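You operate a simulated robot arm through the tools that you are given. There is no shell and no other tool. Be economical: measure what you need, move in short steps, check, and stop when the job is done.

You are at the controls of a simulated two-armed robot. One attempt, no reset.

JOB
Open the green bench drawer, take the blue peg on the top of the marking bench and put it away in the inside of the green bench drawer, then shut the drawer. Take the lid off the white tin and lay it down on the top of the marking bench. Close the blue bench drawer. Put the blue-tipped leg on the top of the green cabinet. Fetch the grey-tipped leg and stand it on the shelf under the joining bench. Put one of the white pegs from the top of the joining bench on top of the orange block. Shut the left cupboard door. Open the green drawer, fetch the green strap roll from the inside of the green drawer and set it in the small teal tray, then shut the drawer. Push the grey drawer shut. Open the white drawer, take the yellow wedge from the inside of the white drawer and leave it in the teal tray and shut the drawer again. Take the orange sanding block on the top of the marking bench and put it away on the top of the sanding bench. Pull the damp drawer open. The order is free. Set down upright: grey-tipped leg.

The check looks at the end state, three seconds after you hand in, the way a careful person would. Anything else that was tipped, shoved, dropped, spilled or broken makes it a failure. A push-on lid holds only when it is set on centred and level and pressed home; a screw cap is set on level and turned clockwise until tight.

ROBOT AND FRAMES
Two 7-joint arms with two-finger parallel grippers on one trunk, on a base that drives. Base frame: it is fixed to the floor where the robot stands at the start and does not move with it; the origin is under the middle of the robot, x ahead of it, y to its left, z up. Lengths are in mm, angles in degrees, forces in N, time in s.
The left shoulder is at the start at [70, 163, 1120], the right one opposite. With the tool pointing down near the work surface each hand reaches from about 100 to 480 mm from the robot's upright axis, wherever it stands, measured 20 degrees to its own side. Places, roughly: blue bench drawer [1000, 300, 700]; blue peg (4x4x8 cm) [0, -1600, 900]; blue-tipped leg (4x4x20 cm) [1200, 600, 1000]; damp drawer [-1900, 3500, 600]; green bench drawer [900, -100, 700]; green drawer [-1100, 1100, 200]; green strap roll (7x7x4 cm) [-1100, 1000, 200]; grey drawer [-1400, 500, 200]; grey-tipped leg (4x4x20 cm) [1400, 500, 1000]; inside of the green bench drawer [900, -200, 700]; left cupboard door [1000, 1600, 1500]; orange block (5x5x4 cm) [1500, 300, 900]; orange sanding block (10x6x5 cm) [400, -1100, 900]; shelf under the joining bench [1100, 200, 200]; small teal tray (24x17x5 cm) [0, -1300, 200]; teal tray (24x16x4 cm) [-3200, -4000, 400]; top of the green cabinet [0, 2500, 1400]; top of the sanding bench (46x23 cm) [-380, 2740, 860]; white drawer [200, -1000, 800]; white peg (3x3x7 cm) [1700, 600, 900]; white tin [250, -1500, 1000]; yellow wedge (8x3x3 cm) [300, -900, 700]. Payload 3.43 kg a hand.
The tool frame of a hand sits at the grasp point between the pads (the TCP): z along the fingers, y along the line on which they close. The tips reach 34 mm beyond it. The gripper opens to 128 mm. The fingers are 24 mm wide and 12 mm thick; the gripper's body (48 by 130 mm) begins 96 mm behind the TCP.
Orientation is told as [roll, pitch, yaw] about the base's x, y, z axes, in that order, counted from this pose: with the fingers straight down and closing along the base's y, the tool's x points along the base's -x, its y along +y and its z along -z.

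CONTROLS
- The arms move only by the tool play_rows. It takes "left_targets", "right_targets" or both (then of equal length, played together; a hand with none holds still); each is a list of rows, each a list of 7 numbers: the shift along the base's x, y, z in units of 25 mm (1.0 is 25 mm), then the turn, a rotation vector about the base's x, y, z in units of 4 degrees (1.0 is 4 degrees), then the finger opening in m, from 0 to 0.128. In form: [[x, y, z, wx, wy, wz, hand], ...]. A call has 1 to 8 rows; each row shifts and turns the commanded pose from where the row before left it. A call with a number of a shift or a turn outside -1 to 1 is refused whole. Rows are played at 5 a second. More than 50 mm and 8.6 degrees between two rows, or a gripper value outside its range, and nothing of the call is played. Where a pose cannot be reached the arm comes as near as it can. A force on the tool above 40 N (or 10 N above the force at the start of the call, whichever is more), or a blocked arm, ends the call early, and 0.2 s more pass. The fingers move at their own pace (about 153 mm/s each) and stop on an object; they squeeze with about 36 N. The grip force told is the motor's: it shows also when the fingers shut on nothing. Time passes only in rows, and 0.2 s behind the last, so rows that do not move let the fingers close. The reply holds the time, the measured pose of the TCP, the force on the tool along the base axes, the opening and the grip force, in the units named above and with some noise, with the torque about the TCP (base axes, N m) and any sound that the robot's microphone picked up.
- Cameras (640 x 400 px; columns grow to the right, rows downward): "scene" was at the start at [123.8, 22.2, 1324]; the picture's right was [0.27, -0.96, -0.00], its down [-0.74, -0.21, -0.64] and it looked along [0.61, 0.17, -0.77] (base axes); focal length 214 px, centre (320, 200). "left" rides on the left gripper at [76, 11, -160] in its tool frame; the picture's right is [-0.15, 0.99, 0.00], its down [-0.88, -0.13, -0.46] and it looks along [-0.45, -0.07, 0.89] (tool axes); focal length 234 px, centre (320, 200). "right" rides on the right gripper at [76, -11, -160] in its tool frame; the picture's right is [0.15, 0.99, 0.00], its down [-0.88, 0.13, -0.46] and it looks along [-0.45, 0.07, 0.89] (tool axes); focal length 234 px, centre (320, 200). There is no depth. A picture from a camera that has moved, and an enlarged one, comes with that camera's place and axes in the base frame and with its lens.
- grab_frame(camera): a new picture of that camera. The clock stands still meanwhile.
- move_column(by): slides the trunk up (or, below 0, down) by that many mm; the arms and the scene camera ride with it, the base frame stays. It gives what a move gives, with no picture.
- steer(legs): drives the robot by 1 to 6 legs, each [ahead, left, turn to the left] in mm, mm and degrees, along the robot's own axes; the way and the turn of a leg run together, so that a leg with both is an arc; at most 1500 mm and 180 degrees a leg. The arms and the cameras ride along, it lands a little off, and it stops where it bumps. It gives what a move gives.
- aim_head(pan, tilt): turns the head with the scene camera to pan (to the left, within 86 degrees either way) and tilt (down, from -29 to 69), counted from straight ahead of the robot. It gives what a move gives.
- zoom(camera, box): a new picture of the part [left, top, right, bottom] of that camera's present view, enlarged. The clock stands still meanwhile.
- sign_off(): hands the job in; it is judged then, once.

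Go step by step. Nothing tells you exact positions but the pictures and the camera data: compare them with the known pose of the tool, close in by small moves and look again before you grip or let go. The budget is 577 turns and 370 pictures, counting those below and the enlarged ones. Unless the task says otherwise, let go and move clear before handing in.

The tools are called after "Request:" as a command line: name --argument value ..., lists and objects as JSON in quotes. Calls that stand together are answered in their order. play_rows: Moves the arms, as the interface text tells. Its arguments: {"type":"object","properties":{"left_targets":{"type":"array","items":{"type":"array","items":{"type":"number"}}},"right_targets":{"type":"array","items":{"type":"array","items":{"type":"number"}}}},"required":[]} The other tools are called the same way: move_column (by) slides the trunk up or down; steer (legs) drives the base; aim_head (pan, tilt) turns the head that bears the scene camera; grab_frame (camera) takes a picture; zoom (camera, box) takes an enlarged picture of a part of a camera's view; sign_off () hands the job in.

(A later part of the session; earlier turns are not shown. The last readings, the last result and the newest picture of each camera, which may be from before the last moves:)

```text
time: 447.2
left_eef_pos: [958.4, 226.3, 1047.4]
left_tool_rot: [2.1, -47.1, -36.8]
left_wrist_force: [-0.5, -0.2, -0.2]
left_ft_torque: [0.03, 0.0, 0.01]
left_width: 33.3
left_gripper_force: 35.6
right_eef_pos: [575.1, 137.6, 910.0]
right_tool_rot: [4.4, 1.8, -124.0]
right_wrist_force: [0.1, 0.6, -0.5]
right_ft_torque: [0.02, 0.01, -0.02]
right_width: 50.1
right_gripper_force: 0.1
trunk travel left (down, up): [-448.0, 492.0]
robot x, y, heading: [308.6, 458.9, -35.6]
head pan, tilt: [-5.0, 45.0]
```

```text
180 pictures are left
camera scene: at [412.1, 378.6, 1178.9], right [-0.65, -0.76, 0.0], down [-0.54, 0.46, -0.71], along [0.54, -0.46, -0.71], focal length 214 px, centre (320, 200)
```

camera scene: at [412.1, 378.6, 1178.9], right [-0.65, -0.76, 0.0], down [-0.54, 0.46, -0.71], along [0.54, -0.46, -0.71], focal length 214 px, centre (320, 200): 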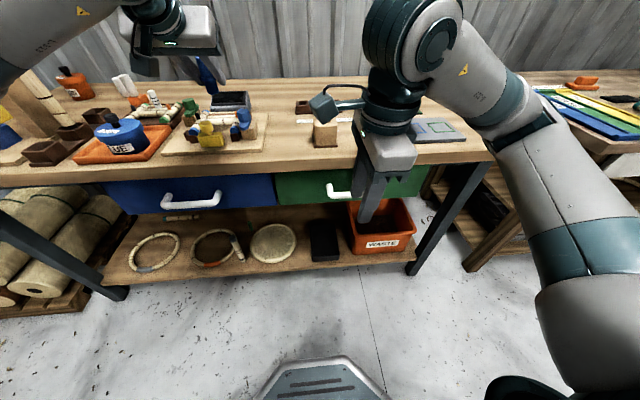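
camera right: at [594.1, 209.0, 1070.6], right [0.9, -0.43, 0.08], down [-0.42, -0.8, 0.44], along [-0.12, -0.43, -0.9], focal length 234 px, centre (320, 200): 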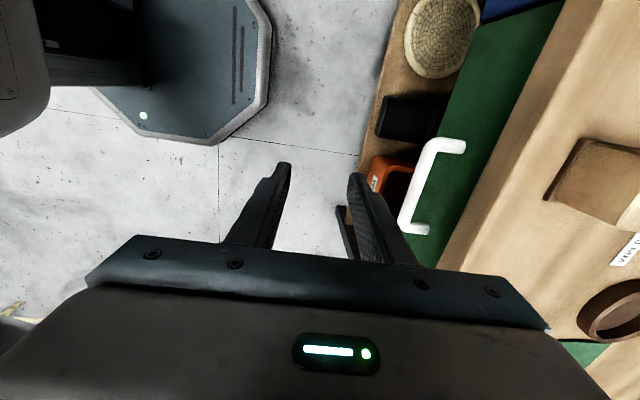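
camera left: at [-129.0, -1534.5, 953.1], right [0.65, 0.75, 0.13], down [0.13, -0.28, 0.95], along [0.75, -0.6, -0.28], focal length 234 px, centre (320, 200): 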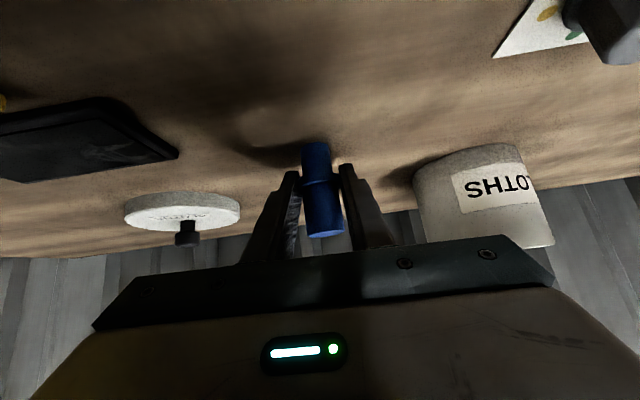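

The handle sits almost under the bench edge, so I'll approach with a 32° forward tilt along the finger axis.

Request:
steer --legs '[[100, 0, 0]]'

Request:
play_rows --right_targets '[[0.01, -0.27, -0.48, -0.58, -0.81, 0, 0.044], [0.01, -0.27, -0.48, -0.58, -0.81, 0, 0.044], [0.01, -0.27, -0.48, -0.58, -0.81, 0, 0.044], [0.01, -0.27, -0.48, -0.58, -0.81, 0, 0.044], [0.01, -0.27, -0.48, -0.58, -0.81, 0, 0.044], [0.01, -0.27, -0.48, -0.58, -0.81, 0, 0.044], [0.01, -0.27, -0.48, -0.58, -0.81, 0, 0.044]]'

Request:
grab_frame --camera "right"

```text
time: 448.3
left_eef_pos: [1038.3, 170.9, 1046.3]
left_tool_rot: [2.0, -47.2, -36.8]
left_wrist_force: [0.2, -0.6, 0.4]
left_ft_torque: [0.04, 0.01, 0.03]
left_width: 33.8
left_gripper_force: 36.2
right_eef_pos: [653.9, 80.1, 910.3]
right_tool_rot: [4.4, 2.0, -124.0]
right_wrist_force: [0.2, 0.4, 0.3]
right_ft_torque: [0.04, 0.03, 0.03]
right_width: 50.1
right_gripper_force: 0.0
trunk travel left (down, up): [-448.0, 492.0]
robot x, y, heading: [385.7, 406.5, -35.7]
head pan, tilt: [-5.0, 45.0]
```

```text
time: 449.9
left_eef_pos: [1034.5, 170.8, 1048.7]
left_tool_rot: [2.0, -47.2, -36.9]
left_wrist_force: [0.2, -0.1, -0.2]
left_ft_torque: [0.03, 0.02, 0.02]
left_width: 33.6
left_gripper_force: 36.3
right_eef_pos: [691.7, 29.4, 851.8]
right_tool_rot: [30.1, 1.1, -123.0]
right_wrist_force: [-21.6, 11.8, 13.9]
right_ft_torque: [-0.22, -0.03, -0.36]
right_width: 35.5
right_gripper_force: 0.0
right hand out of reach, approached as far as the arm can: row 4, 5, 6, 7
trunk travel left (down, up): [-448.0, 492.0]
robot x, y, heading: [386.3, 403.1, -35.6]
head pan, tilt: [-5.0, 45.0]
stopped in row 7 (right hand): the force on the tool passed its limit at 48 N (the readings are from after the stop); the commanded pose is now the measured one
```

```text
179 pictures are left
camera right: at [656.1, 139.3, 985.6], right [0.79, -0.35, 0.5], down [-0.58, -0.68, 0.44], along [0.18, -0.64, -0.74], focal length 234 px, centre (320, 200)
```

right: 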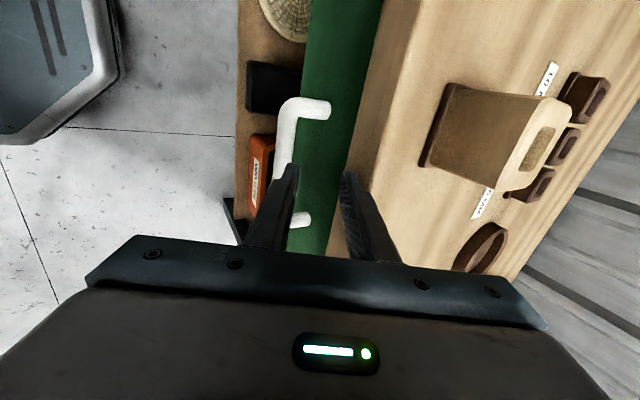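

Request:
steer --legs '[[-75, 0, 0]]'

Request:
move_column --by 80

Request:
play_rows --right_targets '[[0.37, -0.48, -1, 0, 0, 0, 0.044], [0.37, -0.48, -1, 0, 0, 0, 0.044], [0.37, -0.48, -1, 0, 0, 0, 0.044], [0, 0, -1, 0, 0, 0, 0.044]]'

Request:
grab_frame --camera "right"

```text
time: 450.9
left_eef_pos: [975.8, 216.2, 1047.6]
left_tool_rot: [2.0, -47.1, -36.6]
left_wrist_force: [0.0, 0.5, -0.6]
left_ft_torque: [0.0, -0.01, 0.0]
left_width: 33.5
left_gripper_force: 36.3
right_eef_pos: [632.4, 72.1, 849.3]
right_tool_rot: [30.1, 1.0, -123.0]
right_wrist_force: [-0.9, -0.1, -1.1]
right_ft_torque: [-0.05, -0.03, -0.04]
right_width: 43.6
right_gripper_force: 0.1
trunk travel left (down, up): [-448.0, 492.0]
robot x, y, heading: [324.9, 445.2, -35.4]
head pan, tilt: [-5.0, 45.0]
```

```text
time: 452.1
left_eef_pos: [976.4, 215.3, 1126.7]
left_tool_rot: [2.1, -47.2, -36.6]
left_wrist_force: [0.7, -0.3, 0.4]
left_ft_torque: [0.03, -0.02, -0.02]
left_width: 33.1
left_gripper_force: 35.7
right_eef_pos: [632.3, 72.5, 928.9]
right_tool_rot: [29.9, 1.0, -123.1]
right_wrist_force: [0.5, 0.3, 0.9]
right_ft_torque: [0.03, -0.04, -0.01]
right_width: 43.9
right_gripper_force: 0.0
trunk travel left (down, up): [-528.0, 412.0]
robot x, y, heading: [327.1, 445.2, -35.2]
head pan, tilt: [-5.0, 45.0]
```

```text
time: 453.1
left_eef_pos: [975.3, 214.4, 1127.8]
left_tool_rot: [2.0, -47.1, -36.7]
left_wrist_force: [0.7, -0.1, -1.0]
left_ft_torque: [-0.01, 0.03, 0.0]
left_width: 33.5
left_gripper_force: 36.1
right_eef_pos: [659.3, 38.3, 827.9]
right_tool_rot: [30.0, 1.0, -123.0]
right_wrist_force: [0.4, 0.3, -0.5]
right_ft_torque: [-0.01, -0.01, 0.03]
right_width: 43.9
right_gripper_force: 0.0
trunk travel left (down, up): [-528.0, 412.0]
robot x, y, heading: [328.4, 447.2, -35.4]
head pan, tilt: [-5.0, 45.0]
```

```text
178 pictures are left
camera right: at [624.7, 147.8, 962.7], right [0.79, -0.35, 0.5], down [-0.58, -0.68, 0.44], along [0.18, -0.64, -0.75], focal length 234 px, centre (320, 200)
```

right: 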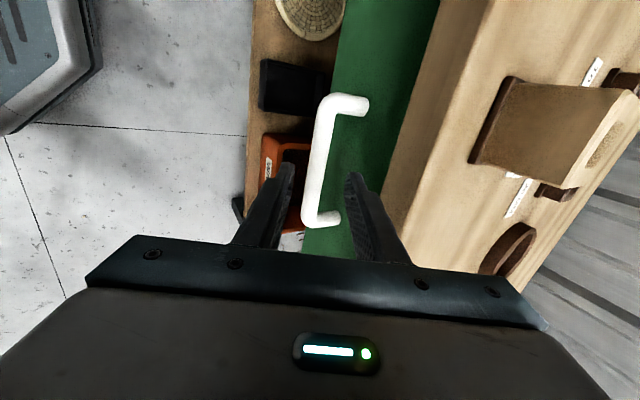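

Bar is centred between the fingers along the approach axis. Advancing 80 mm along it, then gripping.

Request:
play_rows --right_targets '[[0.33, -0.24, -0.69, 0, 0, 0, 0.044], [0.33, -0.24, -0.69, 0, 0, 0, 0.044], [0.33, -0.24, -0.69, 0, 0, 0, 0.044], [0.33, -0.24, -0.69, 0, 0, 0, 0.044], [0, 0, 0, 0, 0, 0, 0.005], [0, 0, 0, 0, 0, 0, 0.005], [0, 0, 0, 0, 0, 0, 0.005]]'

Request:
grab_frame --camera "right"

```text
time: 454.7
left_eef_pos: [974.4, 216.0, 1126.5]
left_tool_rot: [2.0, -47.2, -36.7]
left_wrist_force: [0.5, 0.1, -0.8]
left_ft_torque: [-0.02, -0.03, -0.02]
left_width: 33.2
left_gripper_force: 35.4
right_eef_pos: [690.5, 13.5, 757.9]
right_tool_rot: [29.5, 1.0, -122.9]
right_wrist_force: [-20.8, 16.9, -24.2]
right_ft_torque: [0.48, -0.14, -1.14]
right_width: 19.9
right_gripper_force: 45.0
trunk travel left (down, up): [-528.0, 412.0]
robot x, y, heading: [327.0, 444.8, -35.3]
head pan, tilt: [-5.0, 45.0]
```

```text
177 pictures are left
camera right: at [656.8, 122.7, 892.6], right [0.8, -0.35, 0.49], down [-0.58, -0.69, 0.45], along [0.18, -0.64, -0.75], focal length 234 px, centre (320, 200)
```

right: 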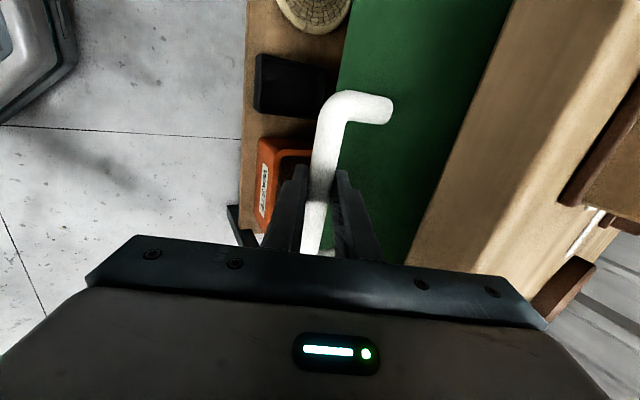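

Gripping the bar. Pulling by driving back.

Request:
steer --legs '[[-220, 0, 0]]'

Request:
grab_frame --camera "scene"

```text
time: 456.4
left_eef_pos: [798.1, 341.8, 1124.3]
left_tool_rot: [2.0, -46.9, -36.6]
left_wrist_force: [-0.2, 0.6, 0.1]
left_ft_torque: [-0.02, 0.01, -0.04]
left_width: 33.5
left_gripper_force: 35.8
right_eef_pos: [514.8, 137.8, 757.8]
right_tool_rot: [29.6, 1.1, -123.0]
right_wrist_force: [4.5, 1.6, -39.7]
right_ft_torque: [0.43, -0.18, -1.06]
right_width: 20.0
right_gripper_force: 44.3
trunk travel left (down, up): [-528.0, 412.0]
robot x, y, heading: [144.8, 580.0, -35.4]
head pan, tilt: [-5.0, 45.0]
```

```text
176 pictures are left
camera scene: at [251.6, 492.4, 1258.6], right [-0.65, -0.76, 0.0], down [-0.54, 0.46, -0.7], along [0.54, -0.46, -0.71], focal length 214 px, centre (320, 200)
```

scene: 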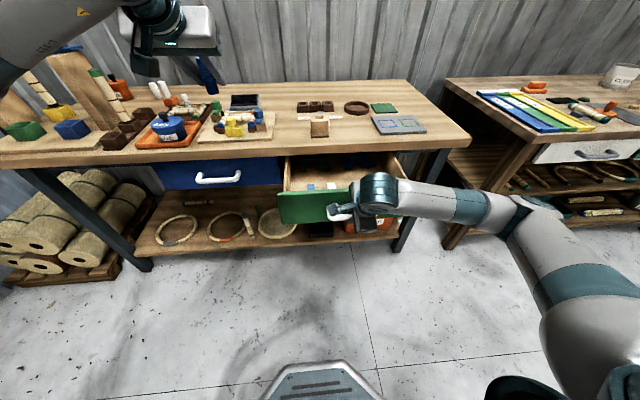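

Drawer open ~215 mm. Looking at its inside.

Request:
zoom --camera "scene" --box '[250, 140, 430, 252]'

```text
3.56 times, centred on (340, 196) of scene
camera zoom: at [251.6, 492.4, 1258.6], right [-0.65, -0.76, 0.0], down [-0.54, 0.46, -0.7], along [0.54, -0.46, -0.71], focal length 763 px, centre (249, 214)
```

zoom: 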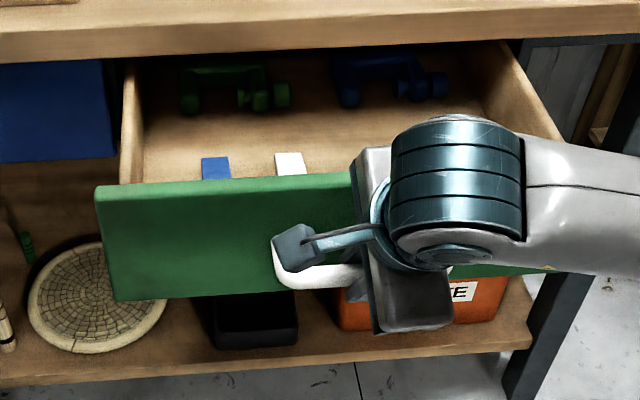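

Inside is free in the middle-left. Release the handle, lift the right hand away, and turn the left hand more vertical for placing the peg.

Request:
play_rows --right_targets '[[0, 0, 0, 0, 0, 0, 0.044], [-0.33, 0.24, 0.69, 0, 0, 0, 0.044], [-0.4, 0.28, 0.8, 0, 0, 0, 0.044], [-0.4, 0.28, 0.8, 0, 0, 0, 0.044], [-0.4, 0.28, 0.8, 0, 0, 0, 0.044], [0, 0, 1, 0, 0, 0, 0.044], [0, 0, 1, 0, 0, 0, 0.044], [0, 0, 1, 0, 0, 0, 0.044]]' --left_targets '[[0, 0, 0, 0.58, 0.81, 0, 0.01], [0, 0, 0, 0.58, 0.81, 0, 0.01], [0, 0, 0, 0.58, 0.81, 0, 0.01], [0, 0, 0, 0.58, 0.81, 0, 0.01], [0, 0, 0, 0.58, 0.81, 0, 0.01], [0, 0, 0, 0.58, 0.81, 0, 0.01], [0, 0, 0, 0.58, 0.81, 0, 0.01], [0, 0, 0, 0.58, 0.81, 0, 0.01]]'

Request:
steer --legs '[[140, -150, 0]]'

Request:
grab_frame --camera "left"

Request:
grab_frame --camera "scene"

```text
time: 458.2
left_eef_pos: [795.8, 342.9, 1128.1]
left_tool_rot: [1.4, -15.1, -36.3]
left_wrist_force: [-0.8, 0.3, -0.6]
left_ft_torque: [-0.02, 0.0, -0.01]
left_width: 33.2
left_gripper_force: 35.9
right_eef_pos: [476.4, 168.3, 913.0]
right_tool_rot: [29.9, 1.0, -123.0]
right_wrist_force: [0.1, -0.4, 0.1]
right_ft_torque: [-0.03, 0.01, 0.0]
right_width: 43.8
right_gripper_force: 0.0
trunk travel left (down, up): [-528.0, 412.0]
robot x, y, heading: [148.6, 574.2, -35.6]
head pan, tilt: [-5.0, 45.0]
```

```text
time: 459.8
left_eef_pos: [824.9, 142.1, 1128.1]
left_tool_rot: [1.5, -15.2, -36.1]
left_wrist_force: [0.1, 0.4, -0.1]
left_ft_torque: [0.01, 0.01, 0.01]
left_width: 33.2
left_gripper_force: 36.0
right_eef_pos: [505.2, -34.0, 914.1]
right_tool_rot: [29.8, 0.9, -122.7]
right_wrist_force: [0.6, -0.6, 0.2]
right_ft_torque: [0.03, 0.0, 0.02]
right_width: 44.1
right_gripper_force: 0.1
trunk travel left (down, up): [-528.0, 412.0]
robot x, y, heading: [179.7, 371.3, -35.3]
head pan, tilt: [-5.0, 45.0]
```

```text
174 pictures are left
camera left: at [735.0, 216.5, 1262.1], right [0.69, 0.72, 0.06], down [0.51, -0.55, 0.67], along [0.51, -0.43, -0.74], focal length 234 px, centre (320, 200)
```

left: 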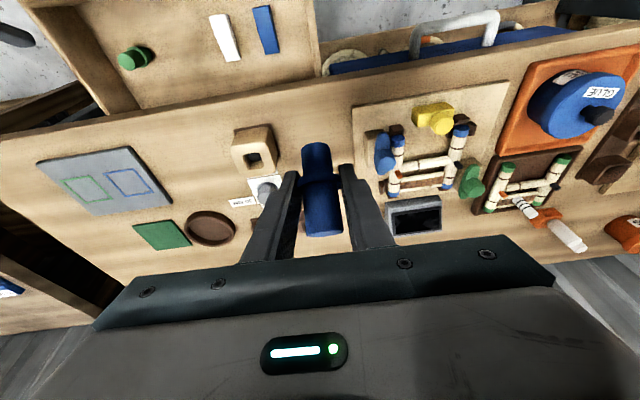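

```text
173 pictures are left
camera scene: at [277.9, 292.5, 1259.0], right [-0.65, -0.76, 0.0], down [-0.54, 0.46, -0.71], along [0.54, -0.46, -0.71], focal length 214 px, centre (320, 200)
```

scene: 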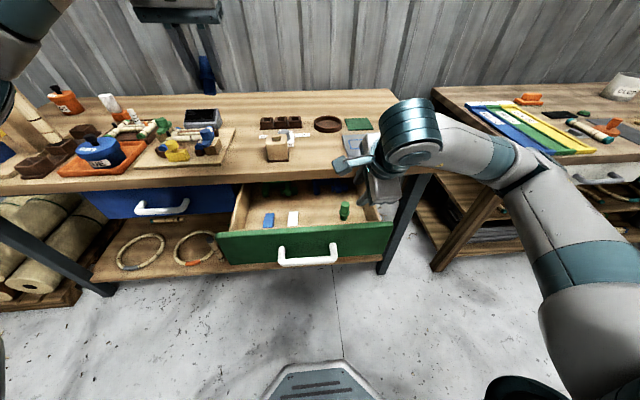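

A green peg lies inside already; I'll set the blue one between it and the white stick at about (630, -8). Adjusting the robot and hand.

Request:
steer --legs '[[60, -150, 0]]'

Request:
play_rows --left_targets '[[-0.9, 0.04, -0.5, -0.58, -0.81, 0, 0.01], [-0.9, 0.04, -0.5, -0.58, -0.81, 0, 0.01], [-0.9, 0.04, -0.7, -0.58, -0.81, 0, 0.01], [-0.9, 0.04, -0.8, -0.58, -0.81, 0, 0.01], [-0.9, 0.04, -0.9, 0, 0, 0, 0.01], [-0.9, 0.04, -1, 0, 0, 0, 0.01], [-0.9, 0.04, -1, 0, 0, 0, 0.01], [0, 0, -1, 0, 0, 0, 0.01]]'

Request:
grab_frame --camera "left"

Request:
grab_frame --camera "scene"

```text
time: 461.2
left_eef_pos: [788.2, -14.8, 1128.0]
left_tool_rot: [1.6, -15.2, -35.9]
left_wrist_force: [-0.5, -0.7, -1.5]
left_ft_torque: [0.03, 0.02, 0.02]
left_width: 33.2
left_gripper_force: 36.2
right_eef_pos: [469.2, -193.5, 914.1]
right_tool_rot: [29.7, 1.0, -122.6]
right_wrist_force: [-0.9, 0.7, 0.7]
right_ft_torque: [0.04, -0.03, 0.01]
right_width: 44.0
right_gripper_force: 0.1
trunk travel left (down, up): [-528.0, 412.0]
robot x, y, heading: [136.6, 210.2, -34.9]
head pan, tilt: [-5.0, 45.0]
```

```text
time: 463.0
left_eef_pos: [630.7, -7.8, 967.2]
left_tool_rot: [1.6, -31.2, -36.0]
left_wrist_force: [0.3, 0.8, 0.0]
left_ft_torque: [0.01, 0.02, -0.03]
left_width: 33.6
left_gripper_force: 35.7
right_eef_pos: [468.8, -192.0, 913.7]
right_tool_rot: [29.8, 1.0, -122.5]
right_wrist_force: [0.1, 0.6, 0.2]
right_ft_torque: [0.01, 0.02, 0.01]
right_width: 43.8
right_gripper_force: 0.0
trunk travel left (down, up): [-528.0, 412.0]
robot x, y, heading: [137.5, 213.3, -34.9]
head pan, tilt: [-5.0, 45.0]
```

```text
172 pictures are left
camera left: at [514.2, 85.1, 1064.9], right [0.67, 0.73, 0.1], down [0.34, -0.42, 0.84], along [0.66, -0.53, -0.53], focal length 234 px, centre (320, 200)
```

left: 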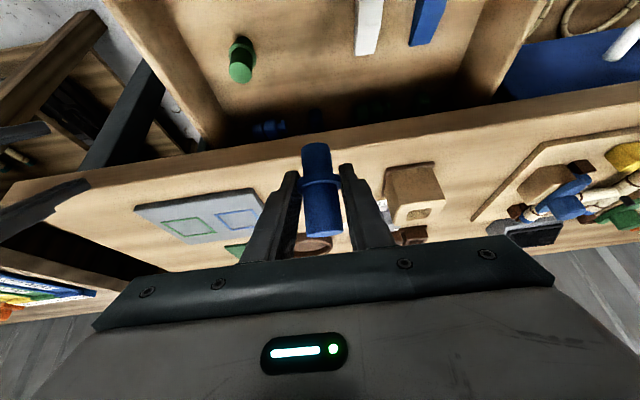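

```text
171 pictures are left
camera scene: at [240.8, 132.5, 1259.0], right [-0.64, -0.77, 0.0], down [-0.54, 0.45, -0.71], along [0.54, -0.45, -0.71], focal length 214 px, centre (320, 200)
```

scene: 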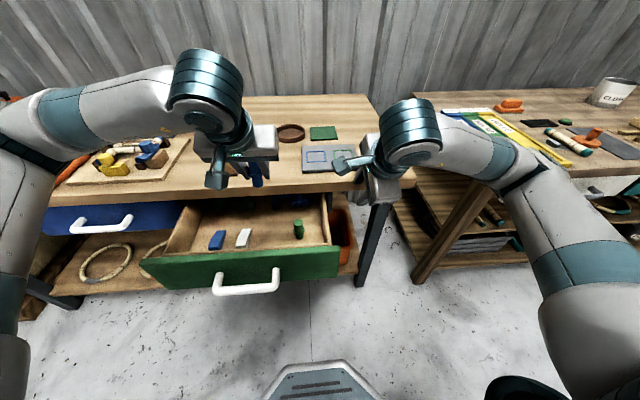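

Lowering the peg into the drawer.

Request:
play_rows --left_targets '[[0, 0, -1, 0, 0, 0, 0.01], [0, 0, -1, 0, 0, 0, 0.01], [0, 0, -1, 0, 0, 0, 0.01], [0, 0, -1, 0, 0, 0, 0.01], [0, 0, -1, 0, 0, 0, 0.01], [0, 0, -1, 0, 0, 0, 0.01], [0, 0, -0.4, 0, 0, 0, 0.01]]'

Request:
play_rows --left_targets '[[0, 0, -0.3, 0, 0, 0, 0.01], [0, 0, -0.3, 0, 0, 0, 0.01], [0, 0, -0.3, 0, 0, 0, 0.01], [0, 0, -0.3, 0, 0, 0, 0.01], [0, 0, -0.3, 0, 0, 0, 0.01]]'

Request:
grab_frame --camera "left"

```text
time: 464.6
left_eef_pos: [631.9, -9.2, 810.0]
left_tool_rot: [1.5, -31.1, -36.0]
left_wrist_force: [0.0, 0.0, -0.1]
left_ft_torque: [-0.01, 0.01, -0.02]
left_width: 33.4
left_gripper_force: 35.5
right_eef_pos: [467.9, -193.6, 914.3]
right_tool_rot: [29.8, 1.0, -122.6]
right_wrist_force: [0.2, -0.9, 0.2]
right_ft_torque: [-0.04, 0.0, 0.02]
right_width: 44.1
right_gripper_force: 0.1
trunk travel left (down, up): [-528.0, 412.0]
robot x, y, heading: [140.2, 213.2, -35.3]
head pan, tilt: [-5.0, 45.0]
```

```text
time: 465.8
left_eef_pos: [628.8, -8.0, 770.4]
left_tool_rot: [1.6, -31.2, -36.0]
left_wrist_force: [-0.4, 0.1, -0.9]
left_ft_torque: [0.02, 0.0, -0.01]
left_width: 33.3
left_gripper_force: 36.0
right_eef_pos: [469.3, -192.8, 912.9]
right_tool_rot: [29.7, 1.0, -122.6]
right_wrist_force: [-0.4, -1.2, -0.2]
right_ft_torque: [0.01, 0.01, 0.0]
right_width: 44.1
right_gripper_force: 0.1
trunk travel left (down, up): [-528.0, 412.0]
robot x, y, heading: [135.5, 210.1, -35.0]
head pan, tilt: [-5.0, 45.0]
```

```text
170 pictures are left
camera left: at [513.1, 84.1, 868.3], right [0.67, 0.73, 0.1], down [0.34, -0.42, 0.84], along [0.66, -0.53, -0.53], focal length 234 px, centre (320, 200)
```

left: 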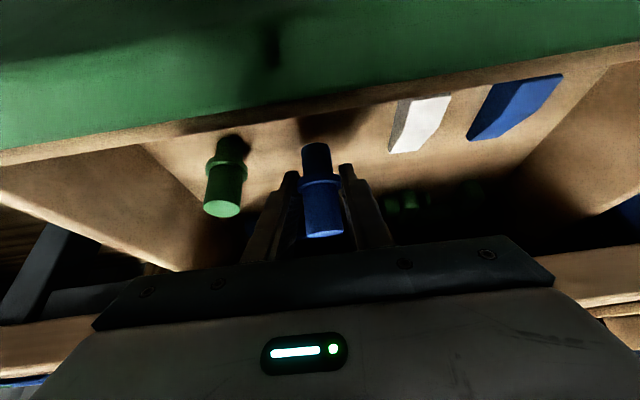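

Request:
play_rows --left_targets '[[0, 0, -0.3, 0, 0, 0, 0.01], [0, 0, -0.3, 0, 0, 0, 0.01], [0, 0, -0.3, 0, 0, 0, 0.01], [0, 0, -0.2, 0, 0, 0, 0.01], [0, 0, -0.2, 0, 0, 0, 0.01], [0, 0, -0.2, 0, 0, 0, 0.01], [0, 0, -0.2, 0, 0, 0, 0.01]]'

Request:
grab_frame --camera "left"

```text
time: 467.6
left_eef_pos: [631.6, -10.9, 733.4]
left_tool_rot: [1.2, -32.1, -35.8]
left_wrist_force: [0.1, 1.3, 18.1]
left_ft_torque: [-0.03, -0.03, -0.05]
left_width: 33.2
left_gripper_force: 36.1
right_eef_pos: [468.9, -193.1, 913.4]
right_tool_rot: [29.9, 0.9, -122.7]
right_wrist_force: [0.0, -0.6, 0.4]
right_ft_torque: [0.0, 0.01, -0.01]
right_width: 44.2
right_gripper_force: 0.1
trunk travel left (down, up): [-528.0, 412.0]
robot x, y, heading: [137.5, 210.0, -35.1]
head pan, tilt: [-5.0, 45.0]
stopped in row 7 (left hand): the force on the tool passed its limit at 42 N (the readings are from after the stop); the commanded pose is now the measured one
```

```text
169 pictures are left
camera left: at [514.6, 82.6, 828.6], right [0.67, 0.74, 0.1], down [0.33, -0.41, 0.85], along [0.67, -0.54, -0.52], focal length 234 px, centre (320, 200)
```

left: 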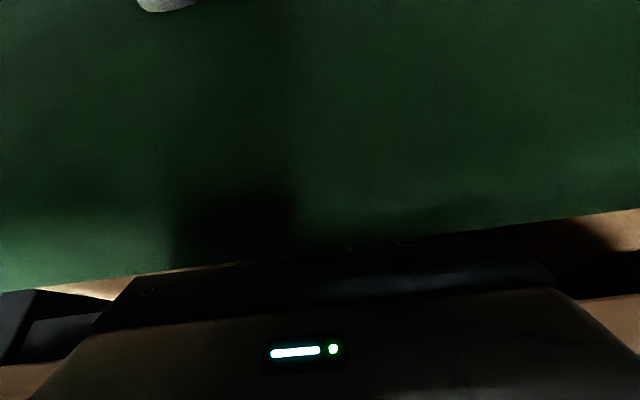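

Peg touches the drawer floor. Release and lift out.

Request:
play_rows --left_targets '[[0, 0, 0.08, 0, 0, 0, 0.01], [0, 0, 0, 0, 0, 0, 0.05], [0, 0, 0, 0, 0, 0, 0.08], [-0.2, 0.14, 0.9, 0, 0, 0, 0.08], [-0.2, 0.14, 0.9, 0, 0, 0, 0.08], [-0.1, 0.07, 1, 0, 0, 0, 0.08], [0, 0, 1, 0, 0, 0, 0.08], [0, 0, 1, 0, 0, 0, 0.08]]'

Request:
grab_frame --camera "left"

```text
time: 469.4
left_eef_pos: [620.2, -1.0, 854.3]
left_tool_rot: [1.4, -31.8, -35.7]
left_wrist_force: [-1.0, 0.0, -0.5]
left_ft_torque: [0.0, 0.0, 0.04]
left_width: 80.2
left_gripper_force: 0.0
right_eef_pos: [469.0, -193.9, 913.3]
right_tool_rot: [29.9, 1.0, -122.5]
right_wrist_force: [-0.6, 1.1, -0.3]
right_ft_torque: [-0.01, 0.0, -0.03]
right_width: 43.9
right_gripper_force: 0.1
trunk travel left (down, up): [-528.0, 412.0]
robot x, y, heading: [137.4, 213.8, -34.9]
head pan, tilt: [-5.0, 45.0]
```

```text
168 pictures are left
camera left: at [503.1, 93.4, 950.0], right [0.67, 0.74, 0.1], down [0.33, -0.41, 0.85], along [0.66, -0.54, -0.52], focal length 234 px, centre (320, 200)
```

left: 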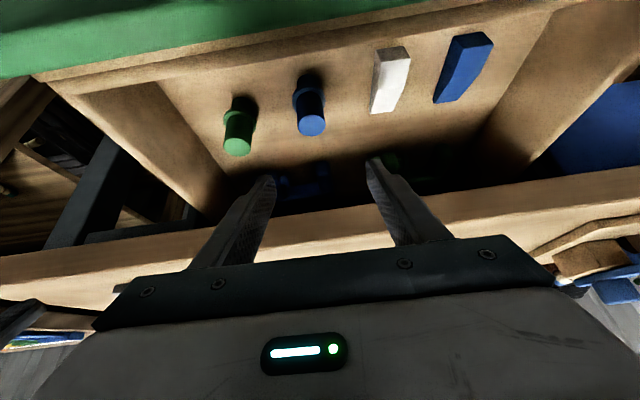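

Blue peg stands in the drawer. Now closing: lift, back off, lower the closed left hand and push by driving.

Request:
play_rows --left_targets '[[0, 0, 1, 0, 0, 0, 0.08], [0, 0, 1, 0, 0, 0, 0], [0, 0, 1, 0, 0, 0, 0], [0, 0, 1, 0, 0, 0, 0]]'

Request:
steer --legs '[[-270, 50, 0]]'

Request:
play_rows --left_targets '[[0, 0, -1, 0, 0, 0, 0], [0, 0, -1, 0, 0, 0, 0], [0, 0, -1, 0, 0, 0, 0], [0, 0, -1, 0, 0, 0, 0], [0, 0, -1, 0, 0, 0, 0], [0, 0, -1, 0, 0, 0, 0], [0, 0, -1, 0, 0, 0, 0], [0, 0, -0.8, 0, 0, 0, 0]]'

Request:
steer --legs '[[330, 0, -1]]'

Request:
grab_frame --camera "scene"

```text
time: 470.4
left_eef_pos: [617.5, 1.0, 953.0]
left_tool_rot: [1.3, -31.7, -35.8]
left_wrist_force: [0.5, 0.1, -0.1]
left_ft_torque: [0.02, -0.01, 0.02]
left_width: 0.0
left_gripper_force: 33.3
right_eef_pos: [469.4, -194.0, 914.6]
right_tool_rot: [29.9, 1.0, -122.5]
right_wrist_force: [-0.6, -0.3, 0.4]
right_ft_torque: [-0.01, 0.0, 0.02]
right_width: 44.1
right_gripper_force: 0.1
trunk travel left (down, up): [-528.0, 412.0]
robot x, y, heading: [134.7, 212.7, -35.0]
head pan, tilt: [-5.0, 45.0]
```

```text
time: 472.4
left_eef_pos: [419.3, 201.5, 952.9]
left_tool_rot: [1.3, -31.8, -35.6]
left_wrist_force: [-0.4, 0.4, 0.3]
left_ft_torque: [-0.03, -0.02, -0.03]
left_width: 0.0
left_gripper_force: 32.5
right_eef_pos: [272.9, 6.7, 914.1]
right_tool_rot: [29.9, 0.9, -122.4]
right_wrist_force: [0.4, 0.3, 0.4]
right_ft_torque: [-0.03, -0.02, 0.02]
right_width: 44.0
right_gripper_force: 0.0
trunk travel left (down, up): [-528.0, 412.0]
robot x, y, heading: [-61.7, 411.6, -34.6]
head pan, tilt: [-5.0, 45.0]
```

```text
time: 474.2
left_eef_pos: [419.7, 202.2, 758.8]
left_tool_rot: [1.3, -31.7, -35.6]
left_wrist_force: [0.7, -0.9, 0.1]
left_ft_torque: [0.0, 0.01, 0.02]
left_width: 0.0
left_gripper_force: 33.2
right_eef_pos: [272.6, 6.0, 914.1]
right_tool_rot: [29.8, 1.1, -122.4]
right_wrist_force: [-0.1, -0.9, -0.1]
right_ft_torque: [-0.02, -0.01, 0.03]
right_width: 44.0
right_gripper_force: 0.0
trunk travel left (down, up): [-528.0, 412.0]
robot x, y, heading: [-61.4, 410.4, -35.1]
head pan, tilt: [-5.0, 45.0]
```

```text
time: 476.3
left_eef_pos: [664.1, 17.8, 754.5]
left_tool_rot: [1.5, -30.5, -37.2]
left_wrist_force: [-2.2, 0.7, -2.0]
left_ft_torque: [0.01, 0.07, -0.03]
left_width: 0.2
left_gripper_force: 32.7
right_eef_pos: [521.2, -180.1, 914.5]
right_tool_rot: [29.9, 1.1, -123.5]
right_wrist_force: [-0.3, 0.9, 0.0]
right_ft_torque: [-0.01, 0.02, -0.02]
right_width: 44.0
right_gripper_force: 0.0
trunk travel left (down, up): [-528.0, 412.0]
robot x, y, heading: [191.5, 230.1, -35.6]
head pan, tilt: [-5.0, 45.0]
stopped in leg 1: the force on the tool passed its limit at 94 N (the readings are from after the stop); the commanded pose is now the measured one
```

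```text
167 pictures are left
camera scene: at [297.0, 148.6, 1259.1], right [-0.65, -0.76, 0.0], down [-0.54, 0.46, -0.71], along [0.54, -0.46, -0.71], focal length 214 px, centre (320, 200)
```

scene: 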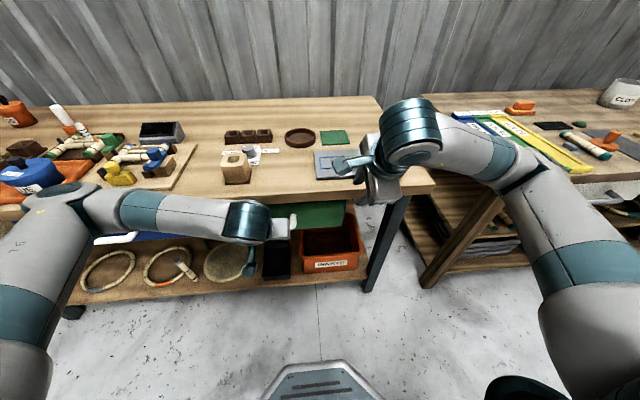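

Request:
zoom --camera "scene" --box '[80, 190, 380, 310]'

```text
2.13 times, centred on (230, 250) of scene
camera zoom: at [297.0, 148.6, 1259.1], right [-0.65, -0.76, 0.0], down [-0.54, 0.46, -0.71], along [0.54, -0.46, -0.71], focal length 458 px, centre (512, 93)
```

zoom: 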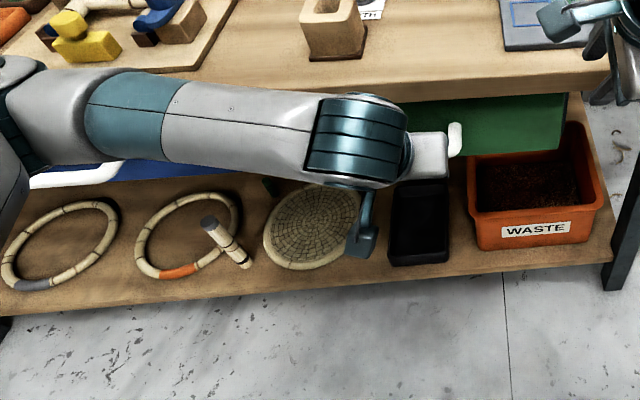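

Green bench drawer is shut, and the grey leg still stands. Next the white drawer of the marking bench: back off, strafe right.

Request:
steer --legs '[[-200, 0, 0], [0, -810, 0]]'

Request:
play_rows --left_targets '[[0, 0, 1, 0, 0, 0, 0.06], [0, 0, 1, 0, 0, 0, 0.06], [0, 0, 1, 0, 0, 0, 0.06], [0, 0, 1, 0, 0, 0, 0.06], [0, 0, 1, 0, 0, 0, 0.06], [0, 0, 1, 0, 0, 0, 0.06], [0, 0, 1, 0, 0, 0, 0.06], [0, 0, 1, 0, 0, 0, 0.06]]' --right_targets '[[0, 0, -0.3, 0, 0, 0, 0.044], [0, 0, -0.3, 0, 0, 0, 0.044], [0, 0, -0.3, 0, 0, 0, 0.044], [0, 0, 0, 0, 0, 0, 0.044], [0, 0, 0, 0, 0, 0, 0.044], [0, 0, 0, 0, 0, 0, 0.044], [0, 0, 0, 0, 0, 0, 0.044], [0, 0, 0, 0, 0, 0, 0.044]]'

Request:
grab_frame --camera "right"

Request:
grab_frame --camera "scene"

```text
time: 481.8
left_eef_pos: [32.8, -529.2, 754.7]
left_tool_rot: [1.4, -30.5, -37.4]
left_wrist_force: [-0.2, 0.6, 0.7]
left_ft_torque: [0.0, 0.02, 0.01]
left_width: 0.0
left_gripper_force: 33.4
right_eef_pos: [-109.7, -727.9, 913.7]
right_tool_rot: [29.9, 1.0, -123.3]
right_wrist_force: [1.1, 0.1, -0.3]
right_ft_torque: [-0.01, -0.01, 0.02]
right_width: 43.9
right_gripper_force: 0.0
trunk travel left (down, up): [-528.0, 412.0]
robot x, y, heading: [-438.1, -319.4, -35.7]
head pan, tilt: [-5.0, 45.0]
```

```text
time: 483.6
left_eef_pos: [32.9, -528.9, 957.2]
left_tool_rot: [1.5, -30.5, -37.3]
left_wrist_force: [-0.9, 0.1, 0.9]
left_ft_torque: [0.0, 0.01, 0.01]
left_width: 59.8
left_gripper_force: 0.0
right_eef_pos: [-109.6, -727.3, 891.1]
right_tool_rot: [29.9, 1.0, -123.3]
right_wrist_force: [0.5, 0.4, 0.2]
right_ft_torque: [-0.02, 0.01, -0.01]
right_width: 44.0
right_gripper_force: 0.0
trunk travel left (down, up): [-528.0, 412.0]
robot x, y, heading: [-438.2, -318.7, -35.6]
head pan, tilt: [-5.0, 45.0]
```

```text
165 pictures are left
camera right: at [-144.3, -617.3, 1025.1], right [0.79, -0.36, 0.5], down [-0.58, -0.68, 0.44], along [0.18, -0.64, -0.75], focal length 234 px, centre (320, 200)
```

right: 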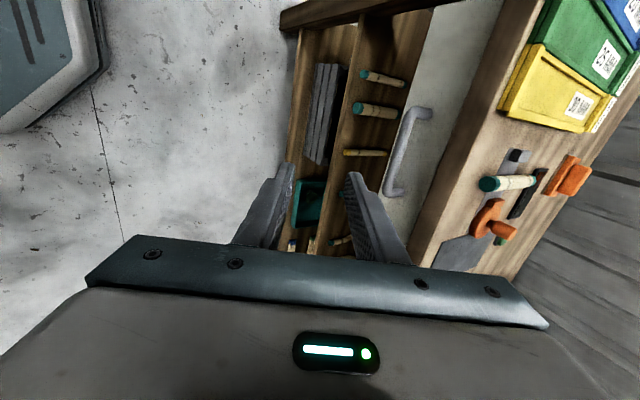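

```text
164 pictures are left
camera scene: at [-335.4, -399.3, 1259.1], right [-0.65, -0.76, 0.0], down [-0.54, 0.46, -0.71], along [0.54, -0.46, -0.71], focal length 214 px, centre (320, 200)
```

scene: 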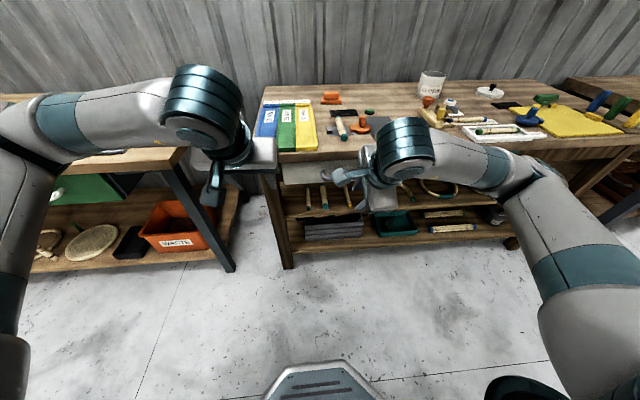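

Handle at about (90, -871, 757), laterally aligned. Driving ahead 185 and lowering to the pre-grip point.

Request:
steer --legs '[[190, 0, 0]]'

Request:
play_rows --right_targets '[[0, 0, -1, 0, 0, 0, 0.044], [0, 0, -0.9, 0, 0, 0, 0.044]]'

Request:
grab_frame --camera "right"

```text
time: 485.1
left_eef_pos: [185.4, -637.2, 956.7]
left_tool_rot: [1.5, -30.5, -37.2]
left_wrist_force: [0.4, 0.3, -0.7]
left_ft_torque: [0.02, 0.01, 0.0]
left_width: 60.4
left_gripper_force: 0.0
right_eef_pos: [42.5, -836.0, 889.9]
right_tool_rot: [29.8, 1.1, -123.3]
right_wrist_force: [0.3, 0.2, -0.7]
right_ft_torque: [0.03, 0.01, -0.01]
right_width: 44.0
right_gripper_force: 0.1
trunk travel left (down, up): [-528.0, 412.0]
robot x, y, heading: [-287.9, -426.0, -35.6]
head pan, tilt: [-5.0, 45.0]
```

```text
time: 485.7
left_eef_pos: [185.9, -639.0, 957.2]
left_tool_rot: [1.5, -30.5, -37.1]
left_wrist_force: [-0.6, 0.6, 0.4]
left_ft_torque: [-0.03, -0.04, -0.03]
left_width: 59.8
left_gripper_force: 0.0
right_eef_pos: [41.6, -835.7, 841.4]
right_tool_rot: [29.7, 1.0, -123.2]
right_wrist_force: [0.4, 0.1, -0.2]
right_ft_torque: [-0.03, 0.0, 0.01]
right_width: 44.2
right_gripper_force: 0.1
trunk travel left (down, up): [-528.0, 412.0]
robot x, y, heading: [-289.1, -426.9, -35.4]
head pan, tilt: [-5.0, 45.0]
```

```text
163 pictures are left
camera right: at [6.9, -725.7, 975.4], right [0.79, -0.35, 0.49], down [-0.58, -0.68, 0.44], along [0.18, -0.64, -0.75], focal length 234 px, centre (320, 200)
```

right: 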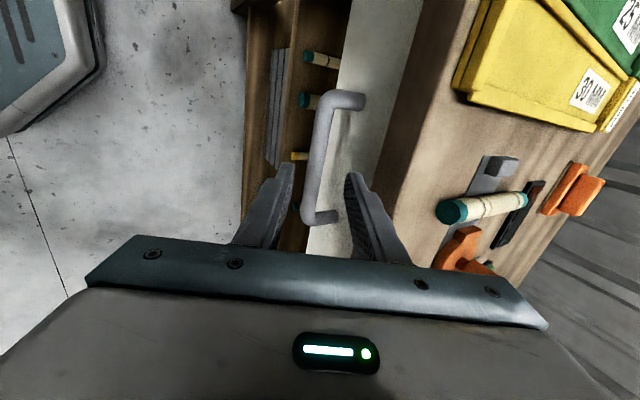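

Same picture as before at the green drawer. Advancing along the axis, gripping, and pulling.

Request:
play_rows --right_targets '[[0.33, -0.24, -0.69, 0, 0, 0, 0.044], [0.33, -0.24, -0.69, 0, 0, 0, 0.044], [0.33, -0.24, -0.69, 0, 0, 0, 0.044], [0.33, -0.24, -0.69, 0, 0, 0, 0.044], [0, 0, 0, 0, 0, 0, 0.005], [0, 0, 0, 0, 0, 0, 0.005], [0, 0, 0, 0, 0, 0, 0.005]]'

Request:
steer --legs '[[-220, 0, 0]]'

Request:
grab_frame --camera "scene"

```text
time: 487.5
left_eef_pos: [184.0, -637.5, 957.9]
left_tool_rot: [1.6, -30.6, -37.2]
left_wrist_force: [0.2, -0.1, 0.2]
left_ft_torque: [-0.01, -0.02, 0.04]
left_width: 59.9
left_gripper_force: 0.0
right_eef_pos: [70.4, -858.9, 773.2]
right_tool_rot: [29.3, 1.1, -123.1]
right_wrist_force: [-7.6, 4.3, 3.7]
right_ft_torque: [0.75, -0.2, -0.9]
right_width: 18.2
right_gripper_force: 45.0
trunk travel left (down, up): [-528.0, 412.0]
robot x, y, heading: [-285.0, -426.2, -36.0]
head pan, tilt: [-5.0, 45.0]
stopped in row 7 (right hand): the force on the tool passed its limit at 41 N (the readings are from after the stop); the commanded pose is now the measured one
```

```text
time: 489.1
left_eef_pos: [9.7, -513.6, 957.4]
left_tool_rot: [1.5, -30.6, -37.4]
left_wrist_force: [-0.3, 0.0, -0.2]
left_ft_torque: [-0.04, 0.03, -0.01]
left_width: 59.8
left_gripper_force: 0.0
right_eef_pos: [-103.7, -733.3, 773.4]
right_tool_rot: [29.3, 1.0, -123.3]
right_wrist_force: [3.3, 3.5, 4.4]
right_ft_torque: [0.67, -0.76, -0.86]
right_width: 17.7
right_gripper_force: 44.7
trunk travel left (down, up): [-528.0, 412.0]
robot x, y, heading: [-458.8, -298.6, -35.3]
head pan, tilt: [-5.0, 45.0]
```

```text
162 pictures are left
camera scene: at [-358.5, -381.9, 1259.2], right [-0.65, -0.76, 0.0], down [-0.53, 0.46, -0.71], along [0.54, -0.46, -0.71], focal length 214 px, centre (320, 200)
```

scene: 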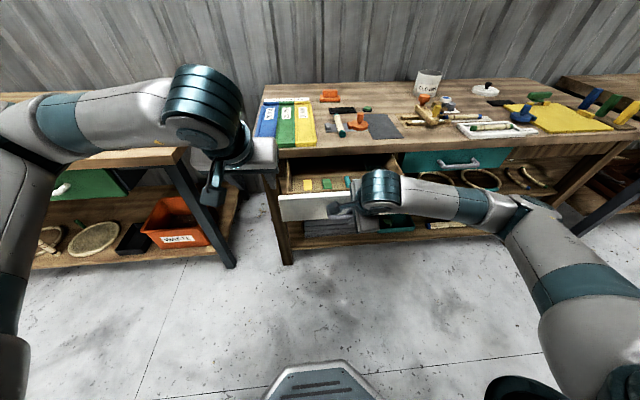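

Request:
zoom --camera "scene" --box '[265, 130, 425, 230]'

Request:
zoom --camera "scene" --box '[0, 130, 200, 255]'

```text
4.00 times, centred on (345, 180) of scene
camera zoom: at [-358.5, -381.9, 1259.2], right [-0.65, -0.76, 0.0], down [-0.53, 0.46, -0.71], along [0.54, -0.46, -0.71], focal length 858 px, centre (220, 280)
```

zoom: 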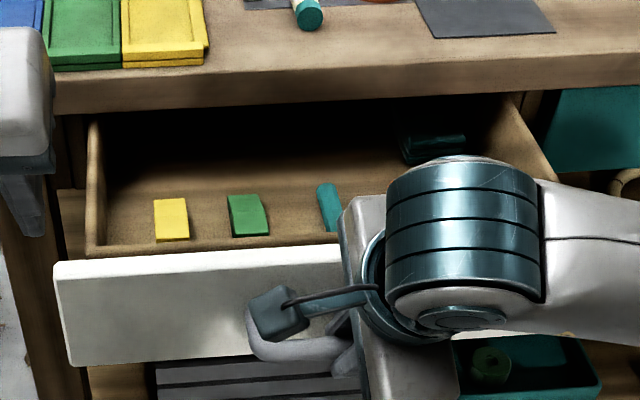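

```text
3.20 times, centred on (100, 192) of scene
camera zoom: at [-358.5, -381.9, 1259.2], right [-0.65, -0.76, 0.0], down [-0.53, 0.46, -0.71], along [0.54, -0.46, -0.71], focal length 686 px, centre (1024, 224)
```

zoom: 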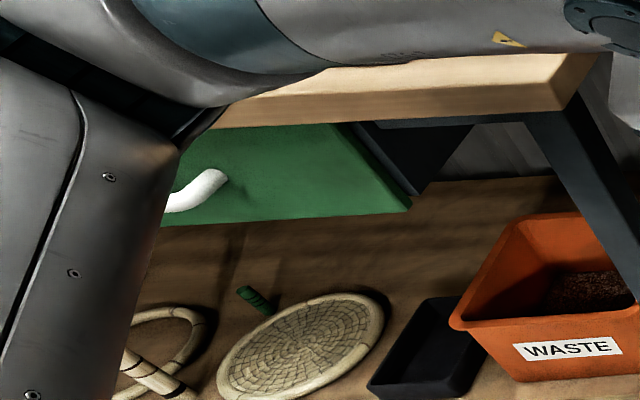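

White drawer open; yellow wedge is at its front-left. Release the handle, raise the right hand and move in with the left.

Request:
play_rows --right_targets '[[0, 0, 0, 0, 0, 0, 0.044], [-0.33, 0.24, 0.69, 0, 0, 0, 0.044], [-0.4, 0.28, 0.8, 0, 0, 0, 0.044], [-0.4, 0.28, 0.8, 0, 0, 0, 0.044], [-0.4, 0.28, 0.8, 0, 0, 0, 0.044], [0, 0, 1, 0, 0, 0, 0.044], [0, 0, 1, 0, 0, 0, 0.044], [0, 0, 1, 0, 0, 0, 0.044]]'

Request:
steer --legs '[[180, -130, 0]]'

Request:
grab_frame --camera "left"

Request:
grab_frame --camera "scene"

```text
time: 490.9
left_eef_pos: [9.1, -514.5, 956.0]
left_tool_rot: [1.4, -30.4, -37.4]
left_wrist_force: [0.0, 0.0, -0.1]
left_ft_torque: [-0.01, -0.01, -0.01]
left_width: 60.1
left_gripper_force: 0.1
right_eef_pos: [-140.2, -705.7, 925.2]
right_tool_rot: [29.3, 1.0, -123.3]
right_wrist_force: [0.3, 0.3, 0.3]
right_ft_torque: [-0.02, 0.01, 0.0]
right_width: 43.8
right_gripper_force: 0.1
trunk travel left (down, up): [-528.0, 412.0]
robot x, y, heading: [-459.9, -302.0, -35.7]
head pan, tilt: [-5.0, 45.0]
```

```text
time: 492.6
left_eef_pos: [85.5, -724.7, 956.2]
left_tool_rot: [1.5, -30.6, -37.8]
left_wrist_force: [0.1, -0.7, 0.3]
left_ft_torque: [0.04, -0.01, -0.01]
left_width: 60.2
left_gripper_force: 0.0
right_eef_pos: [-67.7, -915.4, 924.9]
right_tool_rot: [29.3, 1.0, -123.5]
right_wrist_force: [-0.1, -0.9, -1.3]
right_ft_torque: [0.03, -0.02, 0.01]
right_width: 43.9
right_gripper_force: 0.1
trunk travel left (down, up): [-528.0, 412.0]
robot x, y, heading: [-385.1, -509.5, -36.0]
head pan, tilt: [-5.0, 45.0]
```

```text
159 pictures are left
camera left: at [-27.6, -630.4, 1056.0], right [0.69, 0.71, 0.1], down [0.33, -0.44, 0.84], along [0.64, -0.55, -0.54], focal length 234 px, centre (320, 200)
```

left: 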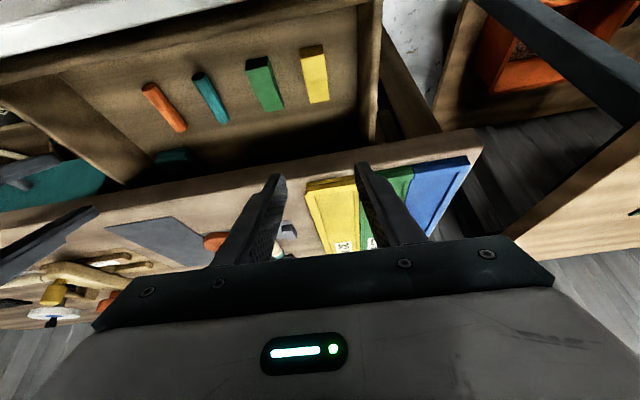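

```text
158 pictures are left
camera scene: at [-282.8, -592.6, 1259.0], right [-0.66, -0.75, 0.0], down [-0.53, 0.47, -0.71], along [0.53, -0.46, -0.71], focal length 214 px, centre (320, 200)
```

scene: 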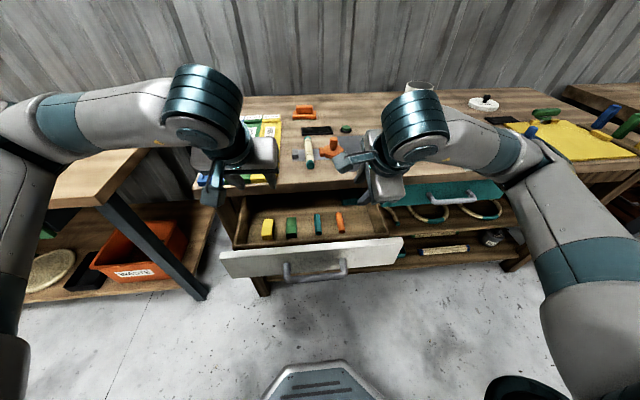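

Wedge is almost below the hand, near (98, -722). Descending and looking.

Request:
play_rows --left_targets '[[0.1, 0.1, -1, 0, 0, 0, 0.06], [0.1, 0.1, -1, 0, 0, 0, 0.06], [0.1, 0.07, -1, 0, 0, 0, 0.06], [0, 0, -0.6, 0, 0, 0, 0.06]]'

Request:
grab_frame --camera "left"

```text
time: 493.6
left_eef_pos: [92.3, -718.1, 866.0]
left_tool_rot: [1.5, -30.4, -37.7]
left_wrist_force: [0.6, 0.5, -0.5]
left_ft_torque: [0.02, -0.01, -0.03]
left_width: 59.9
left_gripper_force: 0.0
right_eef_pos: [-66.5, -915.6, 925.2]
right_tool_rot: [29.3, 0.9, -123.6]
right_wrist_force: [0.0, -0.4, 0.7]
right_ft_torque: [0.01, -0.01, 0.02]
right_width: 44.0
right_gripper_force: 0.0
trunk travel left (down, up): [-528.0, 412.0]
robot x, y, heading: [-385.2, -509.2, -36.2]
head pan, tilt: [-5.0, 45.0]
```

```text
157 pictures are left
camera left: at [-19.7, -623.7, 964.9], right [0.69, 0.71, 0.1], down [0.33, -0.44, 0.84], along [0.64, -0.55, -0.54], focal length 234 px, centre (320, 200)
```

left: 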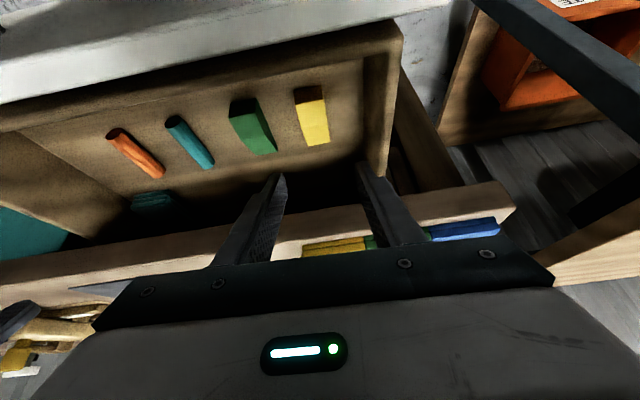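

Refined: wedge centre (126, -743, 718). Moving over and down onto it.

Request:
play_rows --left_targets '[[0.52, -0.38, -0.6, 0, 0, 0, 0.06], [0.52, -0.38, -1, 0, 0, 0, 0.06], [0, 0, -1, 0, 0, 0, 0.06], [0, 0, -1, 0, 0, 0, 0.06], [0, 0, -1, 0, 0, 0, 0.06], [0, 0, -0.4, 0, 0, 0, 0.06]]'

Request:
grab_frame --camera "left"

```text
time: 494.8
left_eef_pos: [121.4, -740.0, 766.3]
left_tool_rot: [0.8, -32.0, -37.2]
left_wrist_force: [1.1, 0.5, 12.6]
left_ft_torque: [-0.34, 0.19, -0.18]
left_width: 59.2
left_gripper_force: 0.1
right_eef_pos: [-67.2, -915.6, 926.4]
right_tool_rot: [29.4, 0.9, -123.5]
right_wrist_force: [-0.5, 0.4, 0.1]
right_ft_torque: [-0.02, -0.02, -0.01]
right_width: 43.9
right_gripper_force: 0.1
trunk travel left (down, up): [-528.0, 412.0]
robot x, y, heading: [-384.2, -509.4, -36.1]
head pan, tilt: [-5.0, 45.0]
stopped in row 5 (left hand): the force on the tool passed its limit at 55 N (the readings are from after the stop); the commanded pose is now the measured one
```

```text
156 pictures are left
camera left: at [7.8, -643.3, 862.6], right [0.69, 0.72, 0.09], down [0.32, -0.41, 0.85], along [0.65, -0.56, -0.52], focal length 234 px, centre (320, 200)
```

left: 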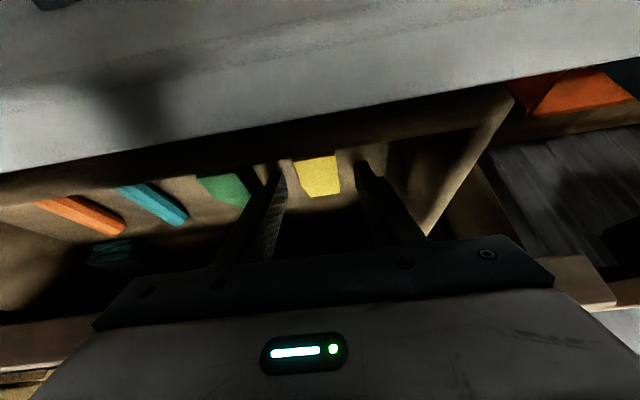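

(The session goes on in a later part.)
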